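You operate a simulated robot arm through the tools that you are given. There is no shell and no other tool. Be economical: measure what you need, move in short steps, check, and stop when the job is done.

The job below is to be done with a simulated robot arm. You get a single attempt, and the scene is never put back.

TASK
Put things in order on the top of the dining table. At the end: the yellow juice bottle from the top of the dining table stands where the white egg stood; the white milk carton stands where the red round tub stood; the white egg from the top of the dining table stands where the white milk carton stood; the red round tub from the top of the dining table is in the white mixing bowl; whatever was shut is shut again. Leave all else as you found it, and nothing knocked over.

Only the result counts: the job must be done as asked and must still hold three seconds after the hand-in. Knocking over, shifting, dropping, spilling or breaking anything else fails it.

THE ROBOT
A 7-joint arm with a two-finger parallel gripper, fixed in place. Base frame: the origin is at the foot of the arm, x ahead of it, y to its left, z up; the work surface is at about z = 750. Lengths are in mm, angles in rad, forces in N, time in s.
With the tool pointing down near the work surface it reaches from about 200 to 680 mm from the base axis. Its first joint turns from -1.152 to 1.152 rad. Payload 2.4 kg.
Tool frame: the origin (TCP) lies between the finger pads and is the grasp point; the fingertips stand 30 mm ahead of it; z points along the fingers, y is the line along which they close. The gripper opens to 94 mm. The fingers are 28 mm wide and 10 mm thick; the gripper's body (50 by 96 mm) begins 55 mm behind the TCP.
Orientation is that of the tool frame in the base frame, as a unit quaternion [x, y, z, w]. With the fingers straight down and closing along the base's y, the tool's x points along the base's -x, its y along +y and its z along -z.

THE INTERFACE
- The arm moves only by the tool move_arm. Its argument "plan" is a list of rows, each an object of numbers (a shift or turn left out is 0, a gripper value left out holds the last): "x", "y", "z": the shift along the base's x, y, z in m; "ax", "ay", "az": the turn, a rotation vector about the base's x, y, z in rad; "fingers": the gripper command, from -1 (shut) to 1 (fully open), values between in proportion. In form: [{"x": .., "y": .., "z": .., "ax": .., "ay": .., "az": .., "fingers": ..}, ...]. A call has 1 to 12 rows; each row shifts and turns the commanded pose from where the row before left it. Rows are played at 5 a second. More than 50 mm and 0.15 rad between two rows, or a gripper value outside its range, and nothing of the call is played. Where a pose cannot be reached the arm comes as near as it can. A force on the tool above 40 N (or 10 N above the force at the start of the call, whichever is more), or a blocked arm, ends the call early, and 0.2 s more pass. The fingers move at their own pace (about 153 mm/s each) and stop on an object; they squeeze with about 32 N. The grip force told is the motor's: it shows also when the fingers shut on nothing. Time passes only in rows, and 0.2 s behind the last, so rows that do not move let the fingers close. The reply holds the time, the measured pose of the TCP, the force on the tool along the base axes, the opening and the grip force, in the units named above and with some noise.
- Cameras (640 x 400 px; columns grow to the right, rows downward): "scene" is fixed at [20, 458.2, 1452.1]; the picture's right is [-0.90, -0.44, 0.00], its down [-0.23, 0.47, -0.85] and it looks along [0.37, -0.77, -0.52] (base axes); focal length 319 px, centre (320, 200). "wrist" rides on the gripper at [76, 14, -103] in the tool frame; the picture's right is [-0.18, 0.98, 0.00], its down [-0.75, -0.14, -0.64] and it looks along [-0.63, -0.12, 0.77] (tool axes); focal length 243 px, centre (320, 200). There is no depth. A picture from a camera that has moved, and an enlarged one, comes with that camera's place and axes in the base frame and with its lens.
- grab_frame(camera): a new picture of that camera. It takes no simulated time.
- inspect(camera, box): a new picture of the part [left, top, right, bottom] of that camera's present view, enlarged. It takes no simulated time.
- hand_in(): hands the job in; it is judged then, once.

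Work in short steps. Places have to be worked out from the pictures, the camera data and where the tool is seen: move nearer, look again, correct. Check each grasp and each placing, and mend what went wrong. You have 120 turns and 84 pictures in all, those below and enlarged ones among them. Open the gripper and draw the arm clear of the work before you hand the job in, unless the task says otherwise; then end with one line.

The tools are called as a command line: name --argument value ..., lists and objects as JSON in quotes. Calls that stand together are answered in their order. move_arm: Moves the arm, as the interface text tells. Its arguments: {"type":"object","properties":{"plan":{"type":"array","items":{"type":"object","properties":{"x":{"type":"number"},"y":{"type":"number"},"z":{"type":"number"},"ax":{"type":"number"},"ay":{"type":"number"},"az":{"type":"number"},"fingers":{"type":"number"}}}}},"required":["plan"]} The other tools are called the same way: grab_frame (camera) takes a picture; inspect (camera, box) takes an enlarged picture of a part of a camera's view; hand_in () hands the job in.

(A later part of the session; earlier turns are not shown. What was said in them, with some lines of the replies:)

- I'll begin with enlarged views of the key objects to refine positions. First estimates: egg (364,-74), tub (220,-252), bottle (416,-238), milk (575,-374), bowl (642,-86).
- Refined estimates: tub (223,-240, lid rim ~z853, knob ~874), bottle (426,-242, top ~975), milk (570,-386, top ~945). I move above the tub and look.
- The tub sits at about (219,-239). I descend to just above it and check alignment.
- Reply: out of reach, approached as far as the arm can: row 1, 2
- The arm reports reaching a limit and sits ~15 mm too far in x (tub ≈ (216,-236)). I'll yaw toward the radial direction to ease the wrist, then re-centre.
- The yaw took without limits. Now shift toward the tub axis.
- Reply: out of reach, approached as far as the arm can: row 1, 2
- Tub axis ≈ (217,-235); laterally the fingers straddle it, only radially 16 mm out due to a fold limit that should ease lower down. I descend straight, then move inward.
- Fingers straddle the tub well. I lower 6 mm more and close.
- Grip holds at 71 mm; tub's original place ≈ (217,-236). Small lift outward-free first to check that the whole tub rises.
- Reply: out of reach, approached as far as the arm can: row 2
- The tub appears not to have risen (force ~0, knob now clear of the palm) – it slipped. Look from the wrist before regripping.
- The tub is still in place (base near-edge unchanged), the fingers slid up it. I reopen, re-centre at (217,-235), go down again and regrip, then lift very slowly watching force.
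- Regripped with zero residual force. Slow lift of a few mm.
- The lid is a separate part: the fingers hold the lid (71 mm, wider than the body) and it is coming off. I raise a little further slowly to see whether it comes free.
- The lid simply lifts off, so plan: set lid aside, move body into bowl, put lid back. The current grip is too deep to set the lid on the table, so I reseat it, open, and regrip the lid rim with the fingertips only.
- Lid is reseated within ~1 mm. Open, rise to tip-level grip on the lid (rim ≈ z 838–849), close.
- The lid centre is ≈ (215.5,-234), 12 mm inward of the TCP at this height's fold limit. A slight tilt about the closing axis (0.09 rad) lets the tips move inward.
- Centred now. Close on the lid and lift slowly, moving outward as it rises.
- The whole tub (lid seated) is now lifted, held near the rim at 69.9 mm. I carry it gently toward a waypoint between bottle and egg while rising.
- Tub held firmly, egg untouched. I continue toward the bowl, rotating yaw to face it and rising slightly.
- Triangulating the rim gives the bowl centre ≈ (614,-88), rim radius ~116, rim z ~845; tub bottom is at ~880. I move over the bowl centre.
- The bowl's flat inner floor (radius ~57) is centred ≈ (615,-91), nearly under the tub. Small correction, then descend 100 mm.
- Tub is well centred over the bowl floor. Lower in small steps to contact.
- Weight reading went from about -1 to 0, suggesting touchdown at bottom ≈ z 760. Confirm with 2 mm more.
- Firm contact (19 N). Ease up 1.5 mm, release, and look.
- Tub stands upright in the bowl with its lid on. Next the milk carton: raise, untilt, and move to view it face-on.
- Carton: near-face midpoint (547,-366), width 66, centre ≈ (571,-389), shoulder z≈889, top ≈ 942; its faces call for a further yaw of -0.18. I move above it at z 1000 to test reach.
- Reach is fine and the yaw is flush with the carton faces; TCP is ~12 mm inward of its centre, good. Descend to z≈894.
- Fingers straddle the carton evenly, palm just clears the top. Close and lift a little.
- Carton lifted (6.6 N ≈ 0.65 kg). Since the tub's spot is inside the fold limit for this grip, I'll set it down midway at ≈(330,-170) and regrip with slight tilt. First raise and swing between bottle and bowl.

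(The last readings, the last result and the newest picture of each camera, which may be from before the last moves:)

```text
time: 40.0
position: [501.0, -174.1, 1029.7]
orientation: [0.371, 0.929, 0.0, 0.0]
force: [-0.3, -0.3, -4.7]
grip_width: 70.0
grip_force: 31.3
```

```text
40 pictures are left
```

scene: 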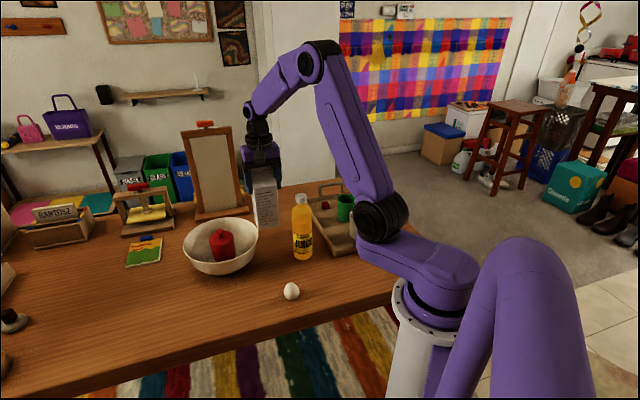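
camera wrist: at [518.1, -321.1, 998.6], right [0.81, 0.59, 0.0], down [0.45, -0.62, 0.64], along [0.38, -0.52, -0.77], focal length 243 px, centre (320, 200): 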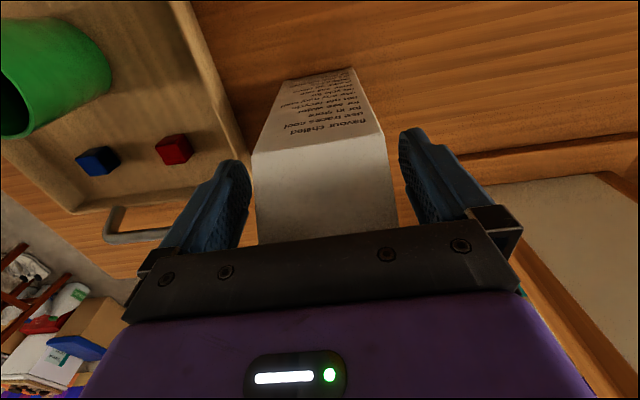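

Carton travels clear of all. Continue to the midway spot and start descending.

move_arm --plan '[{"x": -0.012, "y": 0.005}, {"x": -0.025, "y": 0.01}, {"x": -0.028, "y": 0.011}, {"x": -0.026, "y": 0.006}, {"x": -0.026, "y": -0.002}, {"x": -0.026, "y": -0.008}, {"x": -0.024, "y": -0.008}, {"x": -0.012, "y": -0.004}, {"z": -0.02}, {"z": -0.025}, {"z": -0.02}, {}]'

grab_frame --camera "scene"

```text
time: 42.6
position: [321.4, -164.3, 962.2]
orientation: [0.37, 0.929, 0.001, 0.0]
force: [-0.5, -0.5, -6.2]
grip_width: 70.1
grip_force: 31.6
```

```text
39 pictures are left
```

scene: 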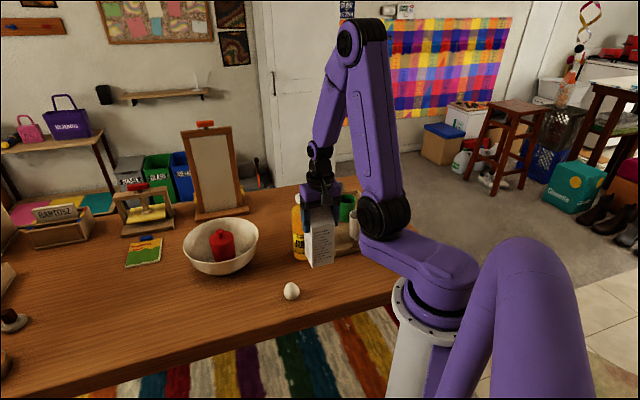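

move_arm --plan '[{"z": -0.02}, {"z": -0.02}, {"z": -0.015}, {"z": -0.006}, {"z": -0.002}, {"z": -0.002}, {}]'

```text
time: 44.2
position: [321.1, -164.9, 897.8]
orientation: [0.371, 0.929, 0.0, 0.0]
force: [-0.7, 0.2, -6.0]
grip_width: 70.0
grip_force: 32.5
```

Still carrying its weight (-6 N); lower in 1 mm steps to touchdown.

move_arm --plan '[{"z": -0.001}, {"z": -0.001}, {"z": -0.001}, {}]'

```text
time: 45.2
position: [319.9, -164.8, 895.9]
orientation: [0.37, 0.929, 0.0, 0.0]
force: [-2.6, 6.6, 37.0]
grip_width: 69.9
grip_force: 32.1
```

Touched down. Ease up, release, then tilt 0.08 rad and shift the fingers outward relative to the carton for the near-base placement.

move_arm --plan '[{"z": 0.0015}, {}, {"fingers": 1}, {}, {"z": 0.004}, {"ax": 0.055, "ay": 0.058}, {"x": 0.006, "y": -0.0045}, {"x": 0.006, "y": -0.0045}, {}]'

grab_frame --camera "wrist"

inspect --camera "scene" --box '[270, 160, 370, 280]'

```text
time: 47.2
position: [334.2, -174.3, 899.4]
orientation: [0.371, 0.928, 0.015, -0.037]
force: [0.4, 0.4, -0.5]
grip_width: 94.2
grip_force: 0.1
```

```text
38 pictures are left
camera wrist: at [295.0, -118.1, 1008.9], right [0.81, 0.59, -0.02], down [0.48, -0.66, 0.58], along [0.33, -0.48, -0.81], focal length 243 px, centre (320, 200)
```

wrist: 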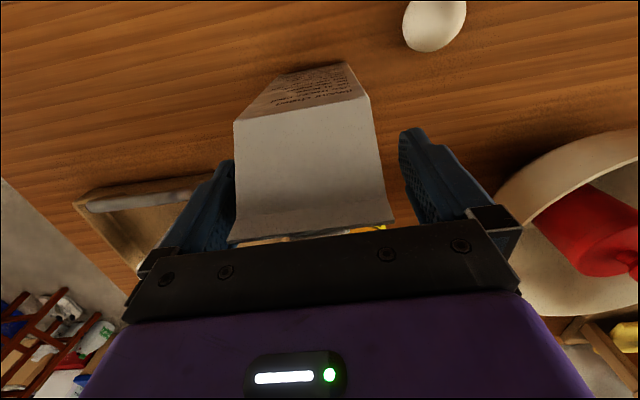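

```text
3.33 times, centred on (320, 220) of scene
camera zoom: at [20.0, 458.2, 1452.1], right [-0.9, -0.44, 0.0], down [-0.23, 0.47, -0.85], along [0.37, -0.77, -0.52], focal length 1064 px, centre (320, 133)
```

zoom: 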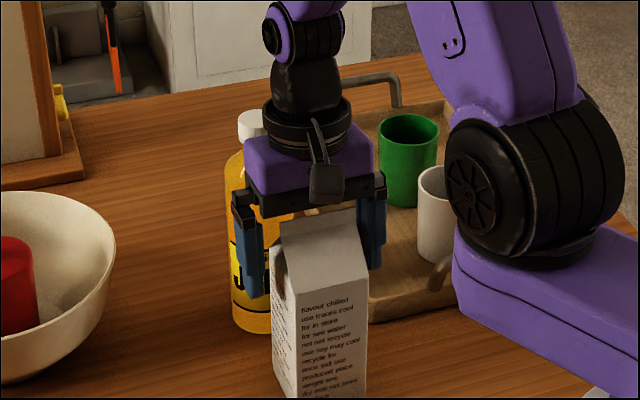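

Carton upright and fingers straddle it, TCP ~11 mm outward of its centre. Close and lift.

move_arm --plan '[{"fingers": -1}, {}, {}, {"z": 0.004}, {"z": 0.008}, {"z": 0.01}, {}]'

grab_frame --camera "wrist"

```text
time: 48.8
position: [333.1, -174.8, 922.8]
orientation: [0.371, 0.928, 0.015, -0.037]
force: [1.0, -0.9, -6.2]
grip_width: 69.7
grip_force: 32.0
```

```text
36 pictures are left
camera wrist: at [294.3, -119.2, 1031.5], right [0.81, 0.59, -0.02], down [0.49, -0.66, 0.58], along [0.33, -0.48, -0.82], focal length 243 px, centre (320, 200)
```

wrist: 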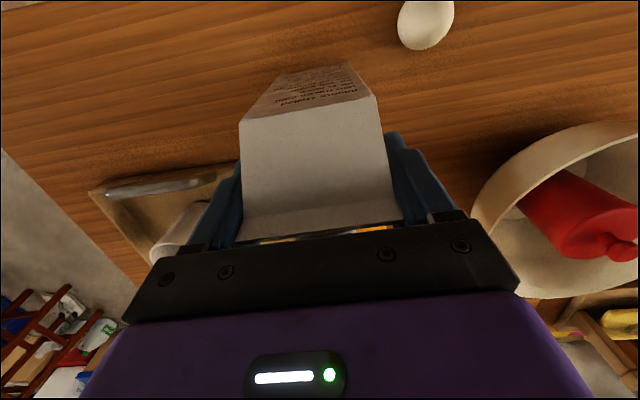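

Held again (6 N). Move to the tub's former place: TCP target (226,-243).

move_arm --plan '[{"x": -0.01, "y": -0.006}, {"x": -0.018, "y": -0.012}, {"x": -0.02, "y": -0.013}, {"x": -0.02, "y": -0.013}, {"x": -0.018, "y": -0.011}, {"x": -0.014, "y": -0.009}, {"x": -0.007, "y": -0.004}, {}]'

inspect --camera "scene" --box '[310, 170, 420, 290]'

grab_frame --camera "wrist"

```text
time: 50.6
position: [227.9, -241.4, 922.3]
orientation: [0.371, 0.928, 0.014, -0.038]
force: [-0.3, -0.3, -6.6]
grip_width: 69.8
grip_force: 32.0
```

```text
3.33 times, centred on (365, 230) of scene
camera zoom: at [20.1, 458.1, 1452.1], right [-0.9, -0.44, 0.0], down [-0.23, 0.47, -0.85], along [0.37, -0.77, -0.52], focal length 1064 px, centre (170, 100)
```

zoom: 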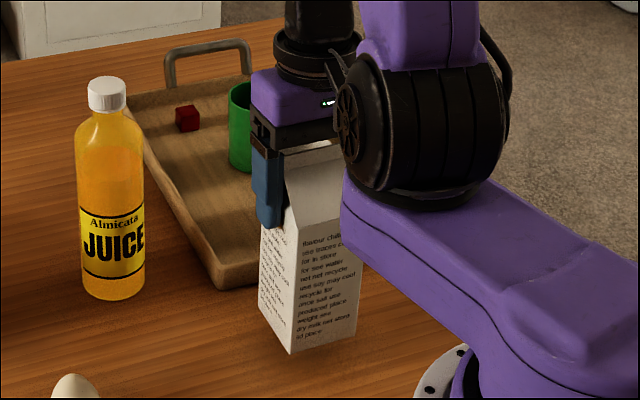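

```text
34 pictures are left
camera wrist: at [188.0, -186.2, 1032.0], right [0.81, 0.59, -0.02], down [0.48, -0.66, 0.58], along [0.33, -0.48, -0.81], focal length 243 px, centre (320, 200)
```

wrist: 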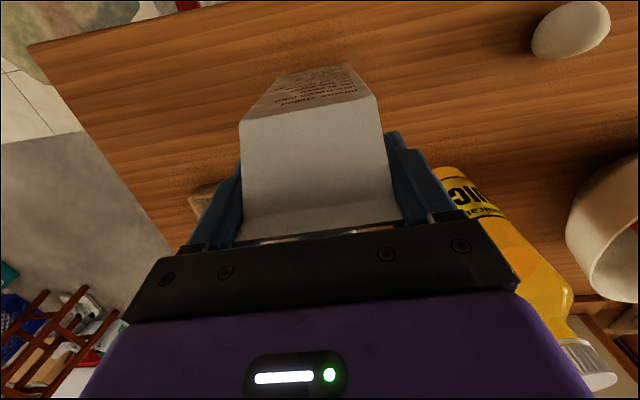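

Carton is over the tub's spot (centre ≈ (219,-235)). Tiny correction and descend.

move_arm --plan '[{"x": -0.002, "y": -0.001, "z": -0.008}, {"z": -0.008}, {"z": -0.004}, {"z": -0.001}, {"z": -0.001}, {}]'

```text
time: 52.0
position: [224.9, -242.0, 902.0]
orientation: [0.37, 0.928, 0.015, -0.037]
force: [-0.5, -0.1, -6.1]
grip_width: 70.0
grip_force: 32.2
```

move_arm --plan '[{"z": -0.001}, {"z": -0.001}, {"z": -0.001}, {}]'

```text
time: 52.8
position: [223.5, -245.0, 898.7]
orientation: [0.372, 0.927, 0.014, -0.037]
force: [-2.9, 1.6, 8.9]
grip_width: 69.8
grip_force: 32.1
stopped in row 4: the force on the tool passed its limit (the readings are from after the stop); the commanded pose is now the measured one
```

Touchdown. Release and rise straight up, slightly outward.

move_arm --plan '[{"z": 0.001}, {"fingers": 1}, {}, {}, {"x": 0.001, "y": -0.001, "z": 0.015}, {"x": 0.002, "y": -0.002, "z": 0.03}, {"x": 0.002, "y": -0.002, "z": 0.035}, {"x": 0.002, "y": -0.002, "z": 0.035}, {}]'

grab_frame --camera "wrist"

inspect --camera "scene" --box '[260, 170, 420, 310]'

```text
time: 54.8
position: [232.4, -252.0, 1014.6]
orientation: [0.372, 0.927, 0.014, -0.037]
force: [0.2, -1.3, -0.6]
grip_width: 94.0
grip_force: 0.0
```

```text
33 pictures are left
camera wrist: at [193.8, -195.6, 1124.0], right [0.81, 0.58, -0.02], down [0.48, -0.66, 0.58], along [0.33, -0.48, -0.81], focal length 243 px, centre (320, 200)
```

wrist: 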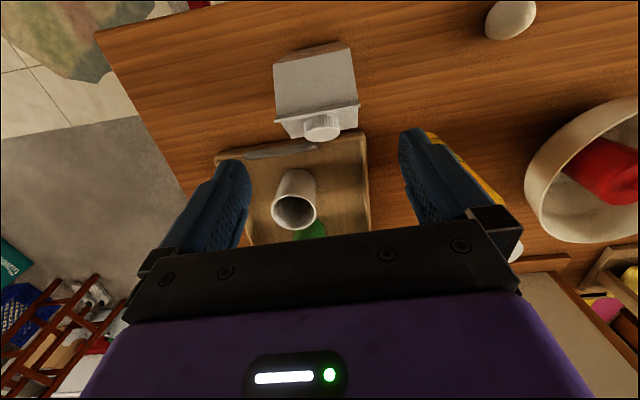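

```text
2.86 times, centred on (340, 240) of scene
camera zoom: at [20.0, 458.2, 1452.1], right [-0.9, -0.44, 0.0], down [-0.23, 0.47, -0.85], along [0.37, -0.77, -0.52], focal length 912 px, centre (263, 86)
```

zoom: 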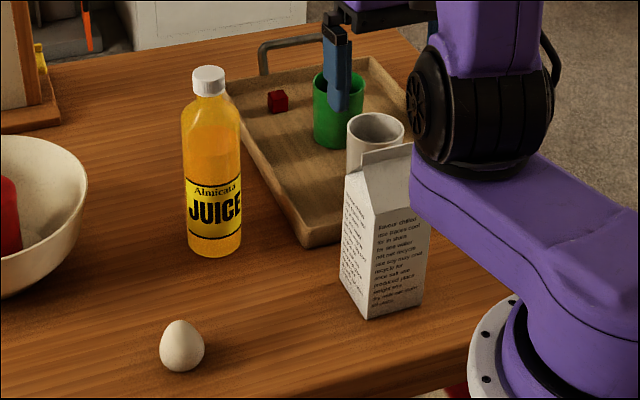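

Milk stands at ≈(219,-238). Now the egg near (360,-67): move above it, changing tilt to -0.2 rad (tips outward) so the far placement is within reach.

move_arm --plan '[{"x": 0.015, "y": 0.022, "z": 0.01}, {"x": 0.022, "y": 0.032, "ax": -0.064, "ay": -0.068}, {"x": 0.022, "y": 0.032, "ax": -0.064, "ay": -0.068}, {"x": 0.022, "y": 0.032, "ax": -0.064, "ay": -0.068}, {"x": 0.022, "y": 0.032}, {"x": 0.018, "y": 0.026}, {"x": 0.006, "y": 0.009, "z": -0.02}, {"z": -0.035}, {"z": -0.035}, {"z": -0.03}, {}]'

grab_frame --camera "wrist"

inspect --camera "scene" --box '[230, 200, 350, 320]'

```text
time: 57.2
position: [357.6, -65.9, 906.7]
orientation: [0.371, 0.923, -0.036, 0.094]
force: [-0.1, -0.6, -0.4]
grip_width: 94.0
grip_force: 0.1
```

```text
31 pictures are left
camera wrist: at [299.6, 8.7, 992.0], right [0.81, 0.59, 0.04], down [0.34, -0.52, 0.78], along [0.48, -0.62, -0.63], focal length 243 px, centre (320, 200)
```

wrist: 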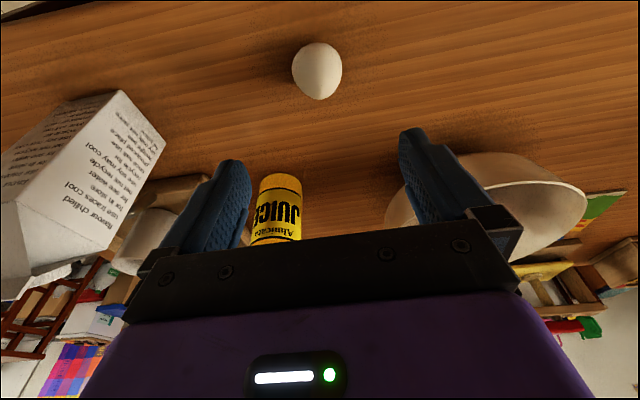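

```text
3.33 times, centred on (290, 260) of scene
camera zoom: at [20.0, 458.2, 1452.1], right [-0.9, -0.44, 0.0], down [-0.23, 0.47, -0.85], along [0.37, -0.77, -0.52], focal length 1064 px, centre (420, 0)
```

zoom: 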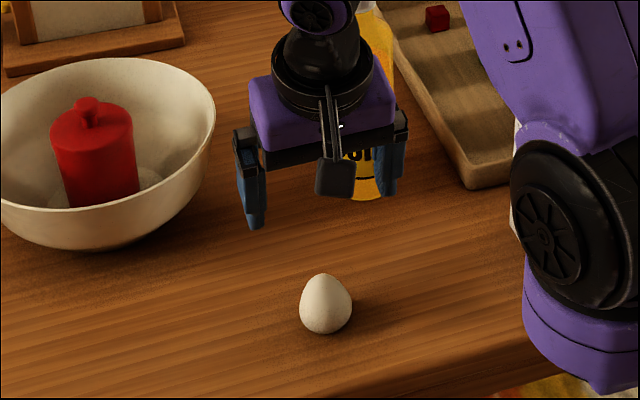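

Egg ≈ (360.5,-63.5), ~45 mm wide. Adjust y slightly and descend to z 850 for a check.

move_arm --plan '[{"x": 0.001, "y": 0.005, "z": -0.02}, {"z": -0.025}, {"z": -0.012}, {}]'

grab_frame --camera "wrist"

```text
time: 58.2
position: [359.3, -60.2, 853.8]
orientation: [0.371, 0.923, -0.037, 0.094]
force: [-0.4, -0.5, 0.5]
grip_width: 93.9
grip_force: 0.2
out of reach, approached as far as the arm can: row 3
```

```text
29 pictures are left
camera wrist: at [300.3, 13.0, 939.1], right [0.81, 0.59, 0.04], down [0.34, -0.52, 0.78], along [0.48, -0.62, -0.62], focal length 243 px, centre (320, 200)
```

wrist: 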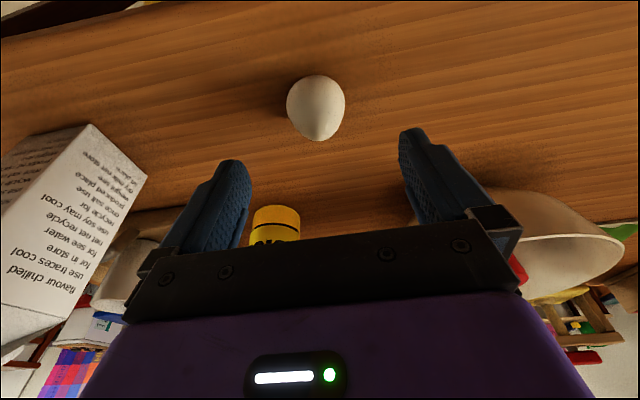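

Hit the fold limit; reduce outward tilt to ~0.1, correct 3.5 mm in y, and continue down.

move_arm --plan '[{"ax": 0.069, "ay": 0.0725}, {"y": -0.0035, "z": -0.015}, {"z": -0.02}, {"z": -0.015}, {}]'

grab_frame --camera "wrist"

```text
time: 59.4
position: [359.8, -64.8, 804.5]
orientation: [0.372, 0.927, -0.018, 0.047]
force: [1.1, -1.4, 1.3]
grip_width: 94.0
grip_force: 0.0
```

```text
28 pictures are left
camera wrist: at [307.6, 3.4, 898.8], right [0.81, 0.58, 0.02], down [0.4, -0.58, 0.71], along [0.43, -0.57, -0.7], focal length 243 px, centre (320, 200)
```

wrist: 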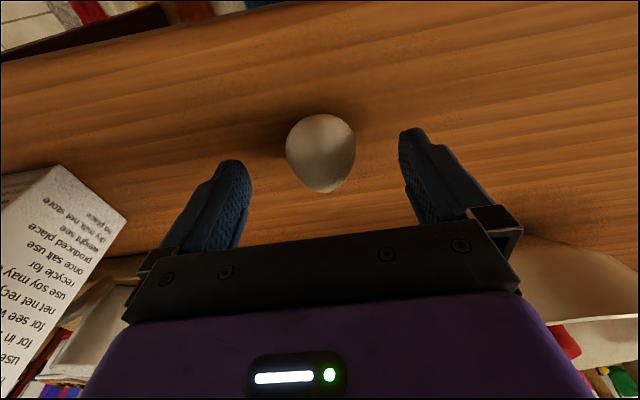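

Egg is centred between the fingers. Descend to z≈787 and close.

move_arm --plan '[{"z": -0.009}, {"z": -0.008}, {}, {"fingers": 0.3}, {"fingers": -1}, {}, {}]'

grab_frame --camera "wrist"

```text
time: 61.0
position: [359.1, -66.5, 788.0]
orientation: [0.373, 0.927, -0.018, 0.047]
force: [-0.6, -0.4, 0.0]
grip_width: 42.7
grip_force: 12.3
```

```text
27 pictures are left
camera wrist: at [307.4, 3.3, 881.8], right [0.81, 0.58, 0.02], down [0.4, -0.58, 0.71], along [0.43, -0.57, -0.7], focal length 243 px, centre (320, 200)
```

wrist: 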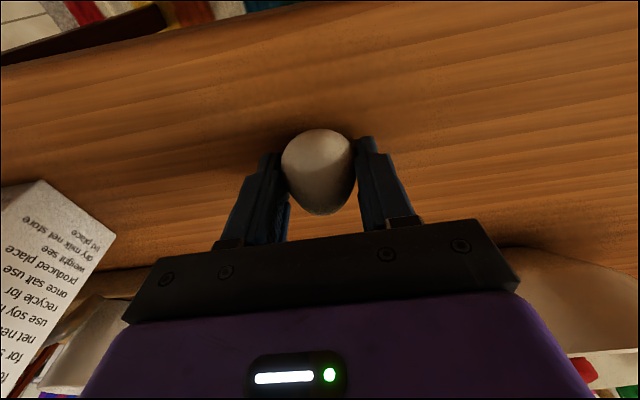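

Egg gripped at 42.7 mm. Lift slowly and check.

move_arm --plan '[{"z": 0.005}, {"z": 0.012}, {"z": 0.02}, {}]'

inspect --camera "scene" --box '[240, 220, 340, 320]'

```text
time: 62.0
position: [359.4, -65.0, 822.6]
orientation: [0.372, 0.927, -0.02, 0.047]
force: [0.1, -0.8, -0.8]
grip_width: 42.8
grip_force: 12.2
```

```text
4.00 times, centred on (290, 270) of scene
camera zoom: at [20.0, 458.2, 1452.1], right [-0.9, -0.44, 0.0], down [-0.23, 0.47, -0.85], along [0.37, -0.77, -0.52], focal length 1276 px, centre (440, -80)
```

zoom: 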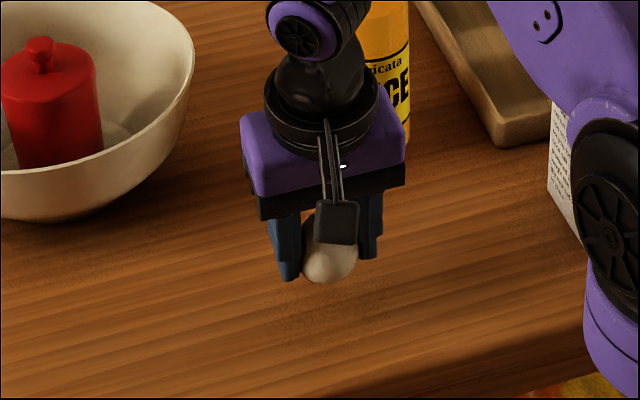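

Egg securely lifted (12 N gentle grip). Carry it at z≈910 between the bottle and bowl toward the milk's old place (570,-388).

move_arm --plan '[{"x": 0.01, "y": -0.006, "z": 0.015}, {"x": 0.02, "y": -0.012, "z": 0.02}, {"x": 0.022, "y": -0.013, "z": 0.022}, {"x": 0.022, "y": -0.013, "z": 0.02}, {"x": 0.022, "y": -0.016, "z": 0.012}, {"x": 0.022, "y": -0.02}, {"x": 0.022, "y": -0.022}, {"x": 0.018, "y": -0.02}, {"x": 0.012, "y": -0.014}, {}]'

grab_frame --camera "wrist"

```text
time: 64.2
position: [528.0, -201.2, 912.5]
orientation: [0.372, 0.927, -0.018, 0.047]
force: [-0.4, -0.5, -0.3]
grip_width: 42.3
grip_force: 12.2
```

```text
25 pictures are left
camera wrist: at [475.9, -132.2, 1007.3], right [0.81, 0.58, 0.02], down [0.4, -0.58, 0.71], along [0.43, -0.57, -0.7], focal length 243 px, centre (320, 200)
```

wrist: 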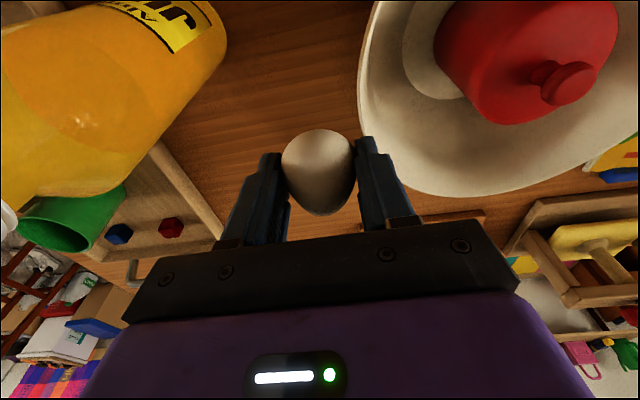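

move_arm --plan '[{"x": 0.006, "y": -0.015}, {"x": 0.006, "y": -0.027}, {"x": 0.006, "y": -0.03}, {"x": 0.006, "y": -0.03}, {"x": 0.006, "y": -0.03}, {"x": 0.006, "y": -0.03}, {"x": 0.005, "y": -0.025}, {}, {}]'

grab_frame --camera "wrist"

```text
time: 66.2
position: [570.2, -386.6, 912.3]
orientation: [0.373, 0.927, -0.017, 0.046]
force: [0.9, -0.3, -1.0]
grip_width: 42.4
grip_force: 12.0
```

```text
24 pictures are left
camera wrist: at [517.6, -319.4, 1007.9], right [0.81, 0.58, 0.02], down [0.4, -0.58, 0.71], along [0.43, -0.57, -0.7], focal length 243 px, centre (320, 200)
```

wrist: 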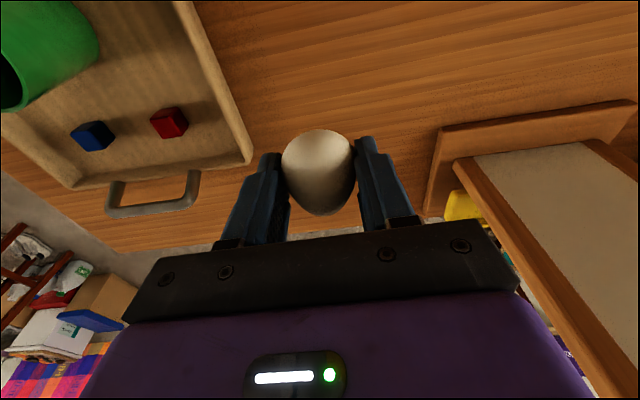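

In position and reachable; tray and easel are clear. Descend.

move_arm --plan '[{"z": -0.015}, {"z": -0.025}, {"z": -0.025}, {"z": -0.025}, {"z": -0.015}, {"z": -0.008}, {"z": -0.004}, {}]'

inspect --camera "scene" --box '[240, 160, 320, 240]'

```text
time: 68.0
position: [570.1, -387.6, 795.2]
orientation: [0.372, 0.927, -0.018, 0.048]
force: [0.1, 0.0, -1.3]
grip_width: 42.8
grip_force: 11.9
```

```text
5.00 times, centred on (280, 200) of scene
camera zoom: at [20.0, 458.2, 1452.1], right [-0.9, -0.44, 0.0], down [-0.23, 0.47, -0.85], along [0.37, -0.77, -0.52], focal length 1596 px, centre (520, 200)
```

zoom: 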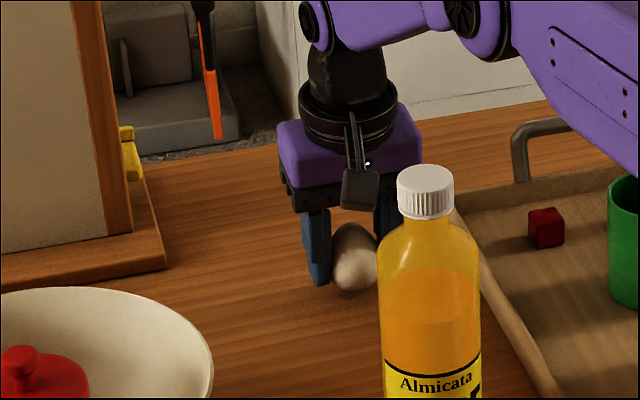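

Egg still upright, ~7 mm above the table. Lower to touchdown in small steps.

move_arm --plan '[{"z": -0.003}, {"z": -0.002}, {"z": -0.001}, {}]'

```text
time: 69.0
position: [570.9, -388.5, 789.4]
orientation: [0.373, 0.926, -0.018, 0.048]
force: [-0.2, -0.1, -0.3]
grip_width: 42.2
grip_force: 12.2
```

move_arm --plan '[{"z": -0.001}, {"z": -0.001}, {}]'

```text
time: 69.8
position: [571.0, -387.9, 786.1]
orientation: [0.372, 0.927, -0.018, 0.048]
force: [-2.0, 0.8, 3.4]
grip_width: 42.4
grip_force: 11.9
```

Touchdown (3.4 N). Open in gentle stages and check the egg stays standing.

move_arm --plan '[{"fingers": -0.05}, {"fingers": 0.05}, {"fingers": 0.3}, {"fingers": 0.5}, {}, {}]'

grab_frame --camera "wrist"

```text
time: 71.2
position: [571.8, -388.7, 786.9]
orientation: [0.372, 0.927, -0.018, 0.047]
force: [0.5, 0.1, -0.6]
grip_width: 70.4
grip_force: 0.0
```

```text
22 pictures are left
camera wrist: at [518.2, -320.1, 881.6], right [0.81, 0.58, 0.02], down [0.4, -0.58, 0.71], along [0.43, -0.57, -0.7], focal length 243 px, centre (320, 200)
```

wrist: 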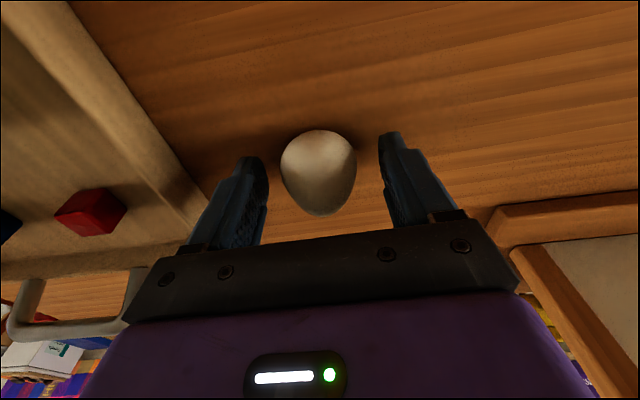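

Egg stands. Rise straight up, then move above the bottle with the tool back to vertical.

move_arm --plan '[{"z": 0.02}, {"z": 0.045}, {"z": 0.045}, {"z": 0.045}, {"x": -0.01, "y": 0.01, "z": 0.045, "ax": 0.031, "ay": 0.033}, {"x": -0.02, "y": 0.02, "z": 0.04, "ax": 0.031, "ay": 0.033}, {"x": -0.025, "y": 0.025, "z": 0.03}, {"x": -0.03, "y": 0.03}, {"x": -0.03, "y": 0.03}, {"x": -0.03, "y": 0.03}, {}]'

grab_frame --camera "wrist"

inspect --camera "scene" --box '[240, 150, 340, 270]'

```text
time: 73.6
position: [425.4, -244.2, 1055.6]
orientation: [0.373, 0.928, -0.003, 0.005]
force: [-0.2, 0.3, -0.5]
grip_width: 70.4
grip_force: 0.0
```

```text
21 pictures are left
camera wrist: at [379.8, -181.0, 1158.8], right [0.81, 0.58, 0.0], down [0.44, -0.62, 0.65], along [0.38, -0.53, -0.76], focal length 243 px, centre (320, 200)
```

wrist: 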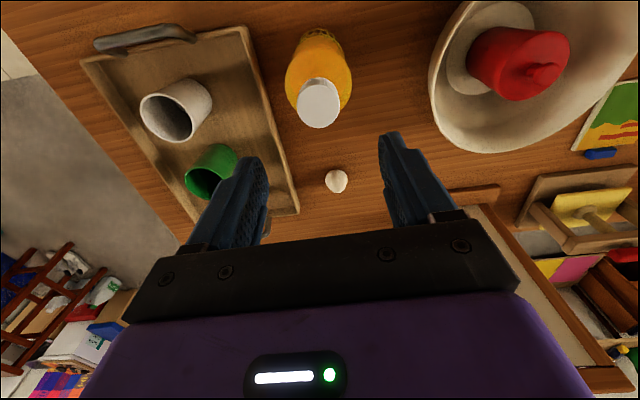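

```text
3.33 times, centred on (290, 210) of scene
camera zoom: at [20.0, 458.2, 1452.1], right [-0.9, -0.44, 0.0], down [-0.23, 0.47, -0.85], along [0.37, -0.77, -0.52], focal length 1064 px, centre (420, 167)
```

zoom: 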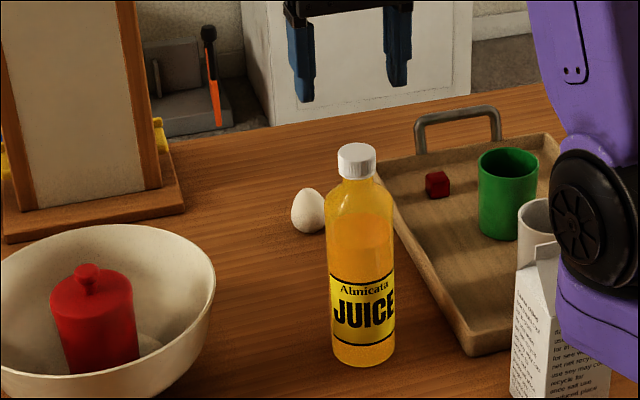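

Egg stands at ≈(569,-390). Bottle axis ≈ (419,-236), top ≈ 965, full-width body up to ≈ z 905. I'll grip the body (not the cap) with TCP ≈ 914; first align and descend partway.

move_arm --plan '[{"x": -0.006, "y": 0.008, "fingers": 1}, {"z": -0.03}, {"z": -0.03}, {}]'

grab_frame --camera "wrist"

```text
time: 74.6
position: [418.1, -235.9, 998.0]
orientation: [0.373, 0.928, -0.002, 0.005]
force: [0.1, -0.5, -0.2]
grip_width: 94.0
grip_force: 0.1
```

```text
19 pictures are left
camera wrist: at [373.1, -173.9, 1100.5], right [0.81, 0.58, 0.0], down [0.44, -0.62, 0.65], along [0.38, -0.53, -0.76], focal length 243 px, centre (320, 200)
```

wrist: 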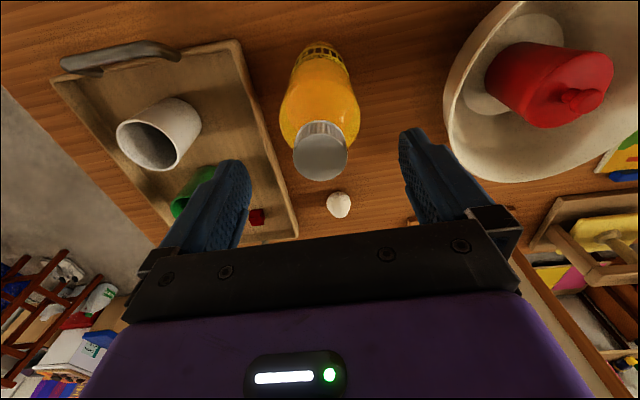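

Cap centre is right under the TCP (418,-236). Descend to z≈914.

move_arm --plan '[{"z": -0.02}, {"z": -0.02}, {"z": -0.02}, {"z": -0.015}, {"z": -0.007}, {}]'

inspect --camera "scene" --box '[250, 150, 350, 270]'

grab_frame --camera "wrist"

```text
time: 75.9
position: [421.5, -236.1, 920.0]
orientation: [0.372, 0.928, -0.003, 0.01]
force: [-2.6, 1.0, 14.7]
grip_width: 93.9
grip_force: 0.1
stopped in row 6: the force on the tool passed its limit (the readings are from after the stop); the commanded pose is now the measured one
```

```text
3.33 times, centred on (300, 210) of scene
camera zoom: at [19.8, 458.3, 1452.0], right [-0.9, -0.44, 0.0], down [-0.23, 0.47, -0.85], along [0.37, -0.77, -0.52], focal length 1064 px, centre (387, 167)
```

zoom: 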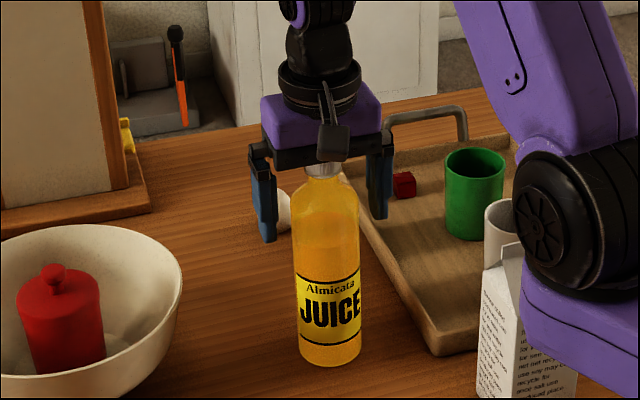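

```text
17 pictures are left
camera wrist: at [374.2, -174.1, 1022.1], right [0.81, 0.58, 0.01], down [0.44, -0.61, 0.66], along [0.39, -0.53, -0.75], focal length 243 px, centre (320, 200)
```

wrist: 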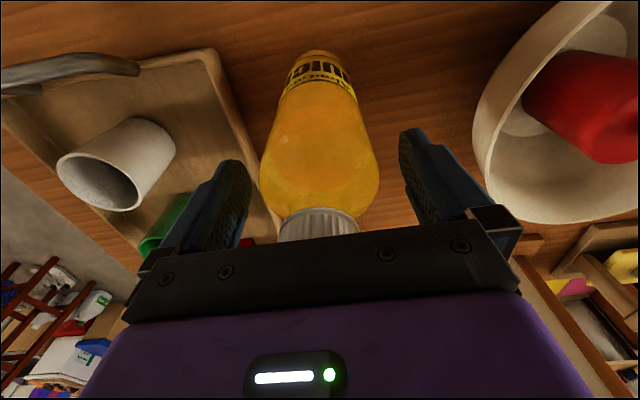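

The palm just touched the cap at TCP 920 (top ≈ 974); bottle upright. Back off 3 mm, close on the body, and lift gently.

move_arm --plan '[{"z": 0.004}, {}, {"fingers": -1}, {}, {}]'

```text
time: 77.1
position: [422.0, -235.6, 923.2]
orientation: [0.373, 0.928, -0.003, 0.009]
force: [-0.5, 0.8, 0.4]
grip_width: 64.2
grip_force: 31.9
```

move_arm --plan '[{"z": 0.003}, {"z": 0.004}, {"z": 0.008}, {"z": 0.01}, {}]'

inspect --camera "scene" --box '[250, 150, 350, 270]'

```text
time: 78.3
position: [420.2, -236.8, 948.1]
orientation: [0.374, 0.928, -0.003, 0.009]
force: [0.1, 0.0, -3.9]
grip_width: 63.7
grip_force: 31.7
```

```text
3.33 times, centred on (300, 210) of scene
camera zoom: at [20.1, 458.1, 1452.1], right [-0.9, -0.44, 0.0], down [-0.23, 0.47, -0.85], along [0.37, -0.77, -0.52], focal length 1064 px, centre (387, 167)
```

zoom: 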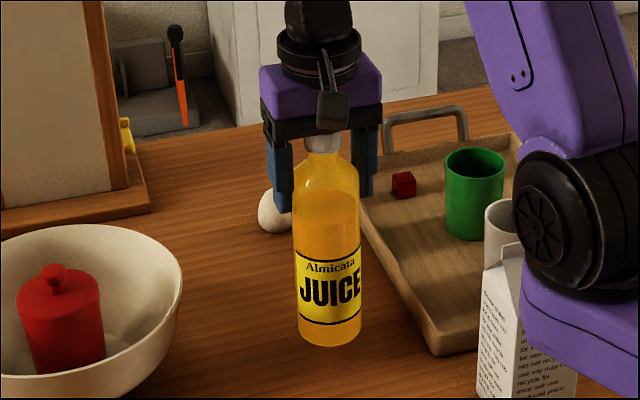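

Bottle lifted (≈4 N). Carry it to the egg's old place (360.5,-64.5).

move_arm --plan '[{"x": -0.004, "y": 0.012}, {"x": -0.007, "y": 0.02}, {"x": -0.009, "y": 0.027}, {"x": -0.009, "y": 0.027}, {"x": -0.009, "y": 0.027}, {"x": -0.009, "y": 0.027}, {"x": -0.007, "y": 0.02}, {"x": -0.004, "y": 0.012}, {}]'

inspect --camera "scene" --box '[230, 190, 350, 310]'

```text
time: 80.3
position: [362.6, -63.2, 949.1]
orientation: [0.373, 0.928, -0.003, 0.009]
force: [-1.4, -0.4, -4.4]
grip_width: 63.9
grip_force: 32.5
```

```text
3.33 times, centred on (290, 250) of scene
camera zoom: at [20.1, 458.2, 1452.1], right [-0.9, -0.44, 0.0], down [-0.23, 0.47, -0.85], along [0.37, -0.77, -0.52], focal length 1064 px, centre (420, 33)
```

zoom: 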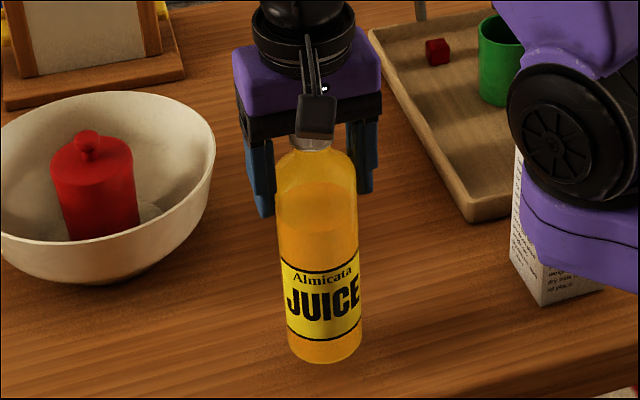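

Alignment with the egg's former spot matches within a few mm. Descend.

move_arm --plan '[{"z": -0.008}, {"z": -0.008}, {"z": -0.005}, {"z": -0.002}, {"z": -0.001}, {}]'

```text
time: 81.7
position: [362.2, -65.5, 925.4]
orientation: [0.373, 0.928, -0.002, 0.008]
force: [-0.4, -0.1, -3.7]
grip_width: 63.9
grip_force: 31.6
```

move_arm --plan '[{"z": -0.001}, {"z": -0.001}, {"z": -0.001}, {}]'

```text
time: 82.7
position: [360.9, -63.6, 921.5]
orientation: [0.372, 0.928, -0.002, 0.008]
force: [-4.0, 1.8, 18.2]
grip_width: 62.9
grip_force: 32.0
```

Touchdown. Ease up, release, and rise clear.

move_arm --plan '[{"z": 0.001}, {"z": 0.001}, {"fingers": 0.6}, {"fingers": 1}, {}, {"z": 0.02}, {"z": 0.04}, {"z": 0.045}, {"z": 0.045}, {}]'

grab_frame --camera "scene"

grab_frame --camera "wrist"

```text
time: 84.9
position: [364.7, -64.4, 1074.1]
orientation: [0.373, 0.928, -0.003, 0.009]
force: [0.2, 0.6, 0.3]
grip_width: 94.1
grip_force: 0.1
```

```text
14 pictures are left
```

scene: 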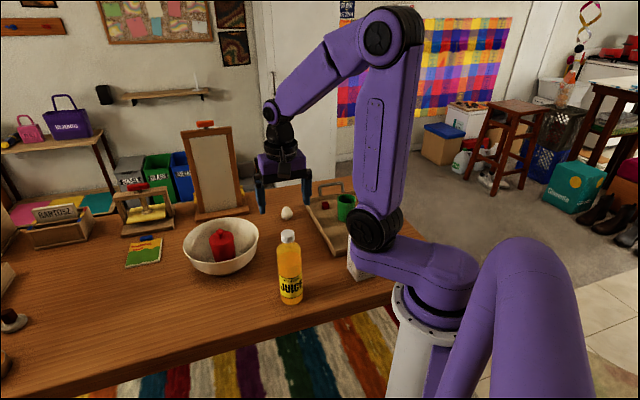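

```text
13 pictures are left
camera wrist: at [317.7, -1.7, 1175.8], right [0.81, 0.58, 0.01], down [0.44, -0.62, 0.66], along [0.39, -0.53, -0.76], focal length 243 px, centre (320, 200)
```

wrist: 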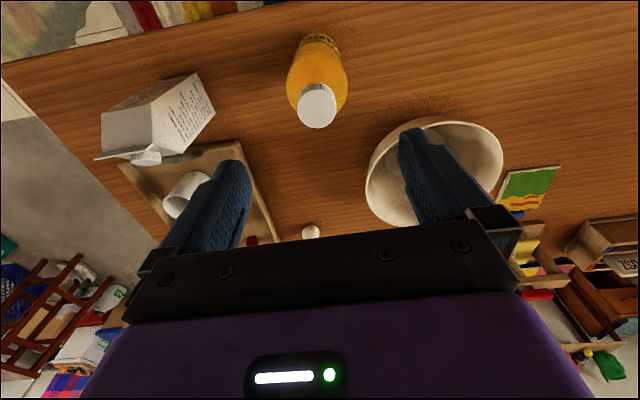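

All objects stand. Draw the arm back toward its start pose and check the tub's lid once.

move_arm --plan '[{"z": 0.03}, {"z": 0.03}, {"y": -0.03}, {"x": 0.01, "y": -0.04}, {"x": 0.01, "y": -0.04}, {}, {}]'

inspect --camera "scene" --box '[180, 190, 390, 310]'

inspect --camera "scene" --box '[190, 215, 260, 280]'

```text
time: 86.5
position: [384.0, -175.1, 1135.1]
orientation: [0.373, 0.928, -0.003, 0.009]
force: [-0.7, 0.0, -0.1]
grip_width: 93.7
grip_force: 0.0
```

```text
3.05 times, centred on (285, 250) of scene
camera zoom: at [20.0, 458.1, 1452.1], right [-0.9, -0.44, 0.0], down [-0.23, 0.47, -0.85], along [0.37, -0.77, -0.52], focal length 972 px, centre (427, 48)
```

zoom: 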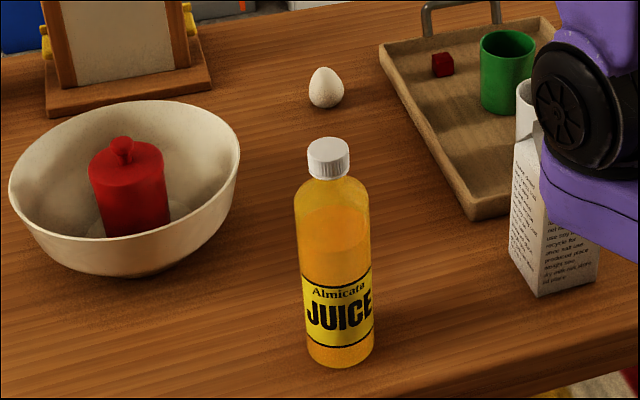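

```text
6.15 times, centred on (225, 248) of scene
camera zoom: at [20.0, 458.1, 1452.1], right [-0.9, -0.44, 0.0], down [-0.23, 0.47, -0.85], along [0.37, -0.77, -0.52], focal length 1964 px, centre (905, -92)
```

zoom: 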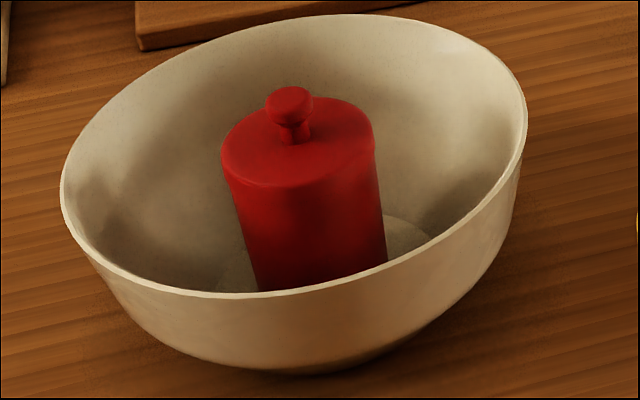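

The tub has its lid seated inside the bowl. The milk, egg and bottle all stand at their target places, and the gripper is open and clear, so I hand in.

hand_in

```text
The job is handed in.
```

The job is handed in: the bottle stands where the egg was, the milk where the tub was, the egg where the milk was, and the tub is in the bowl with its lid on; nothing was knocked over.
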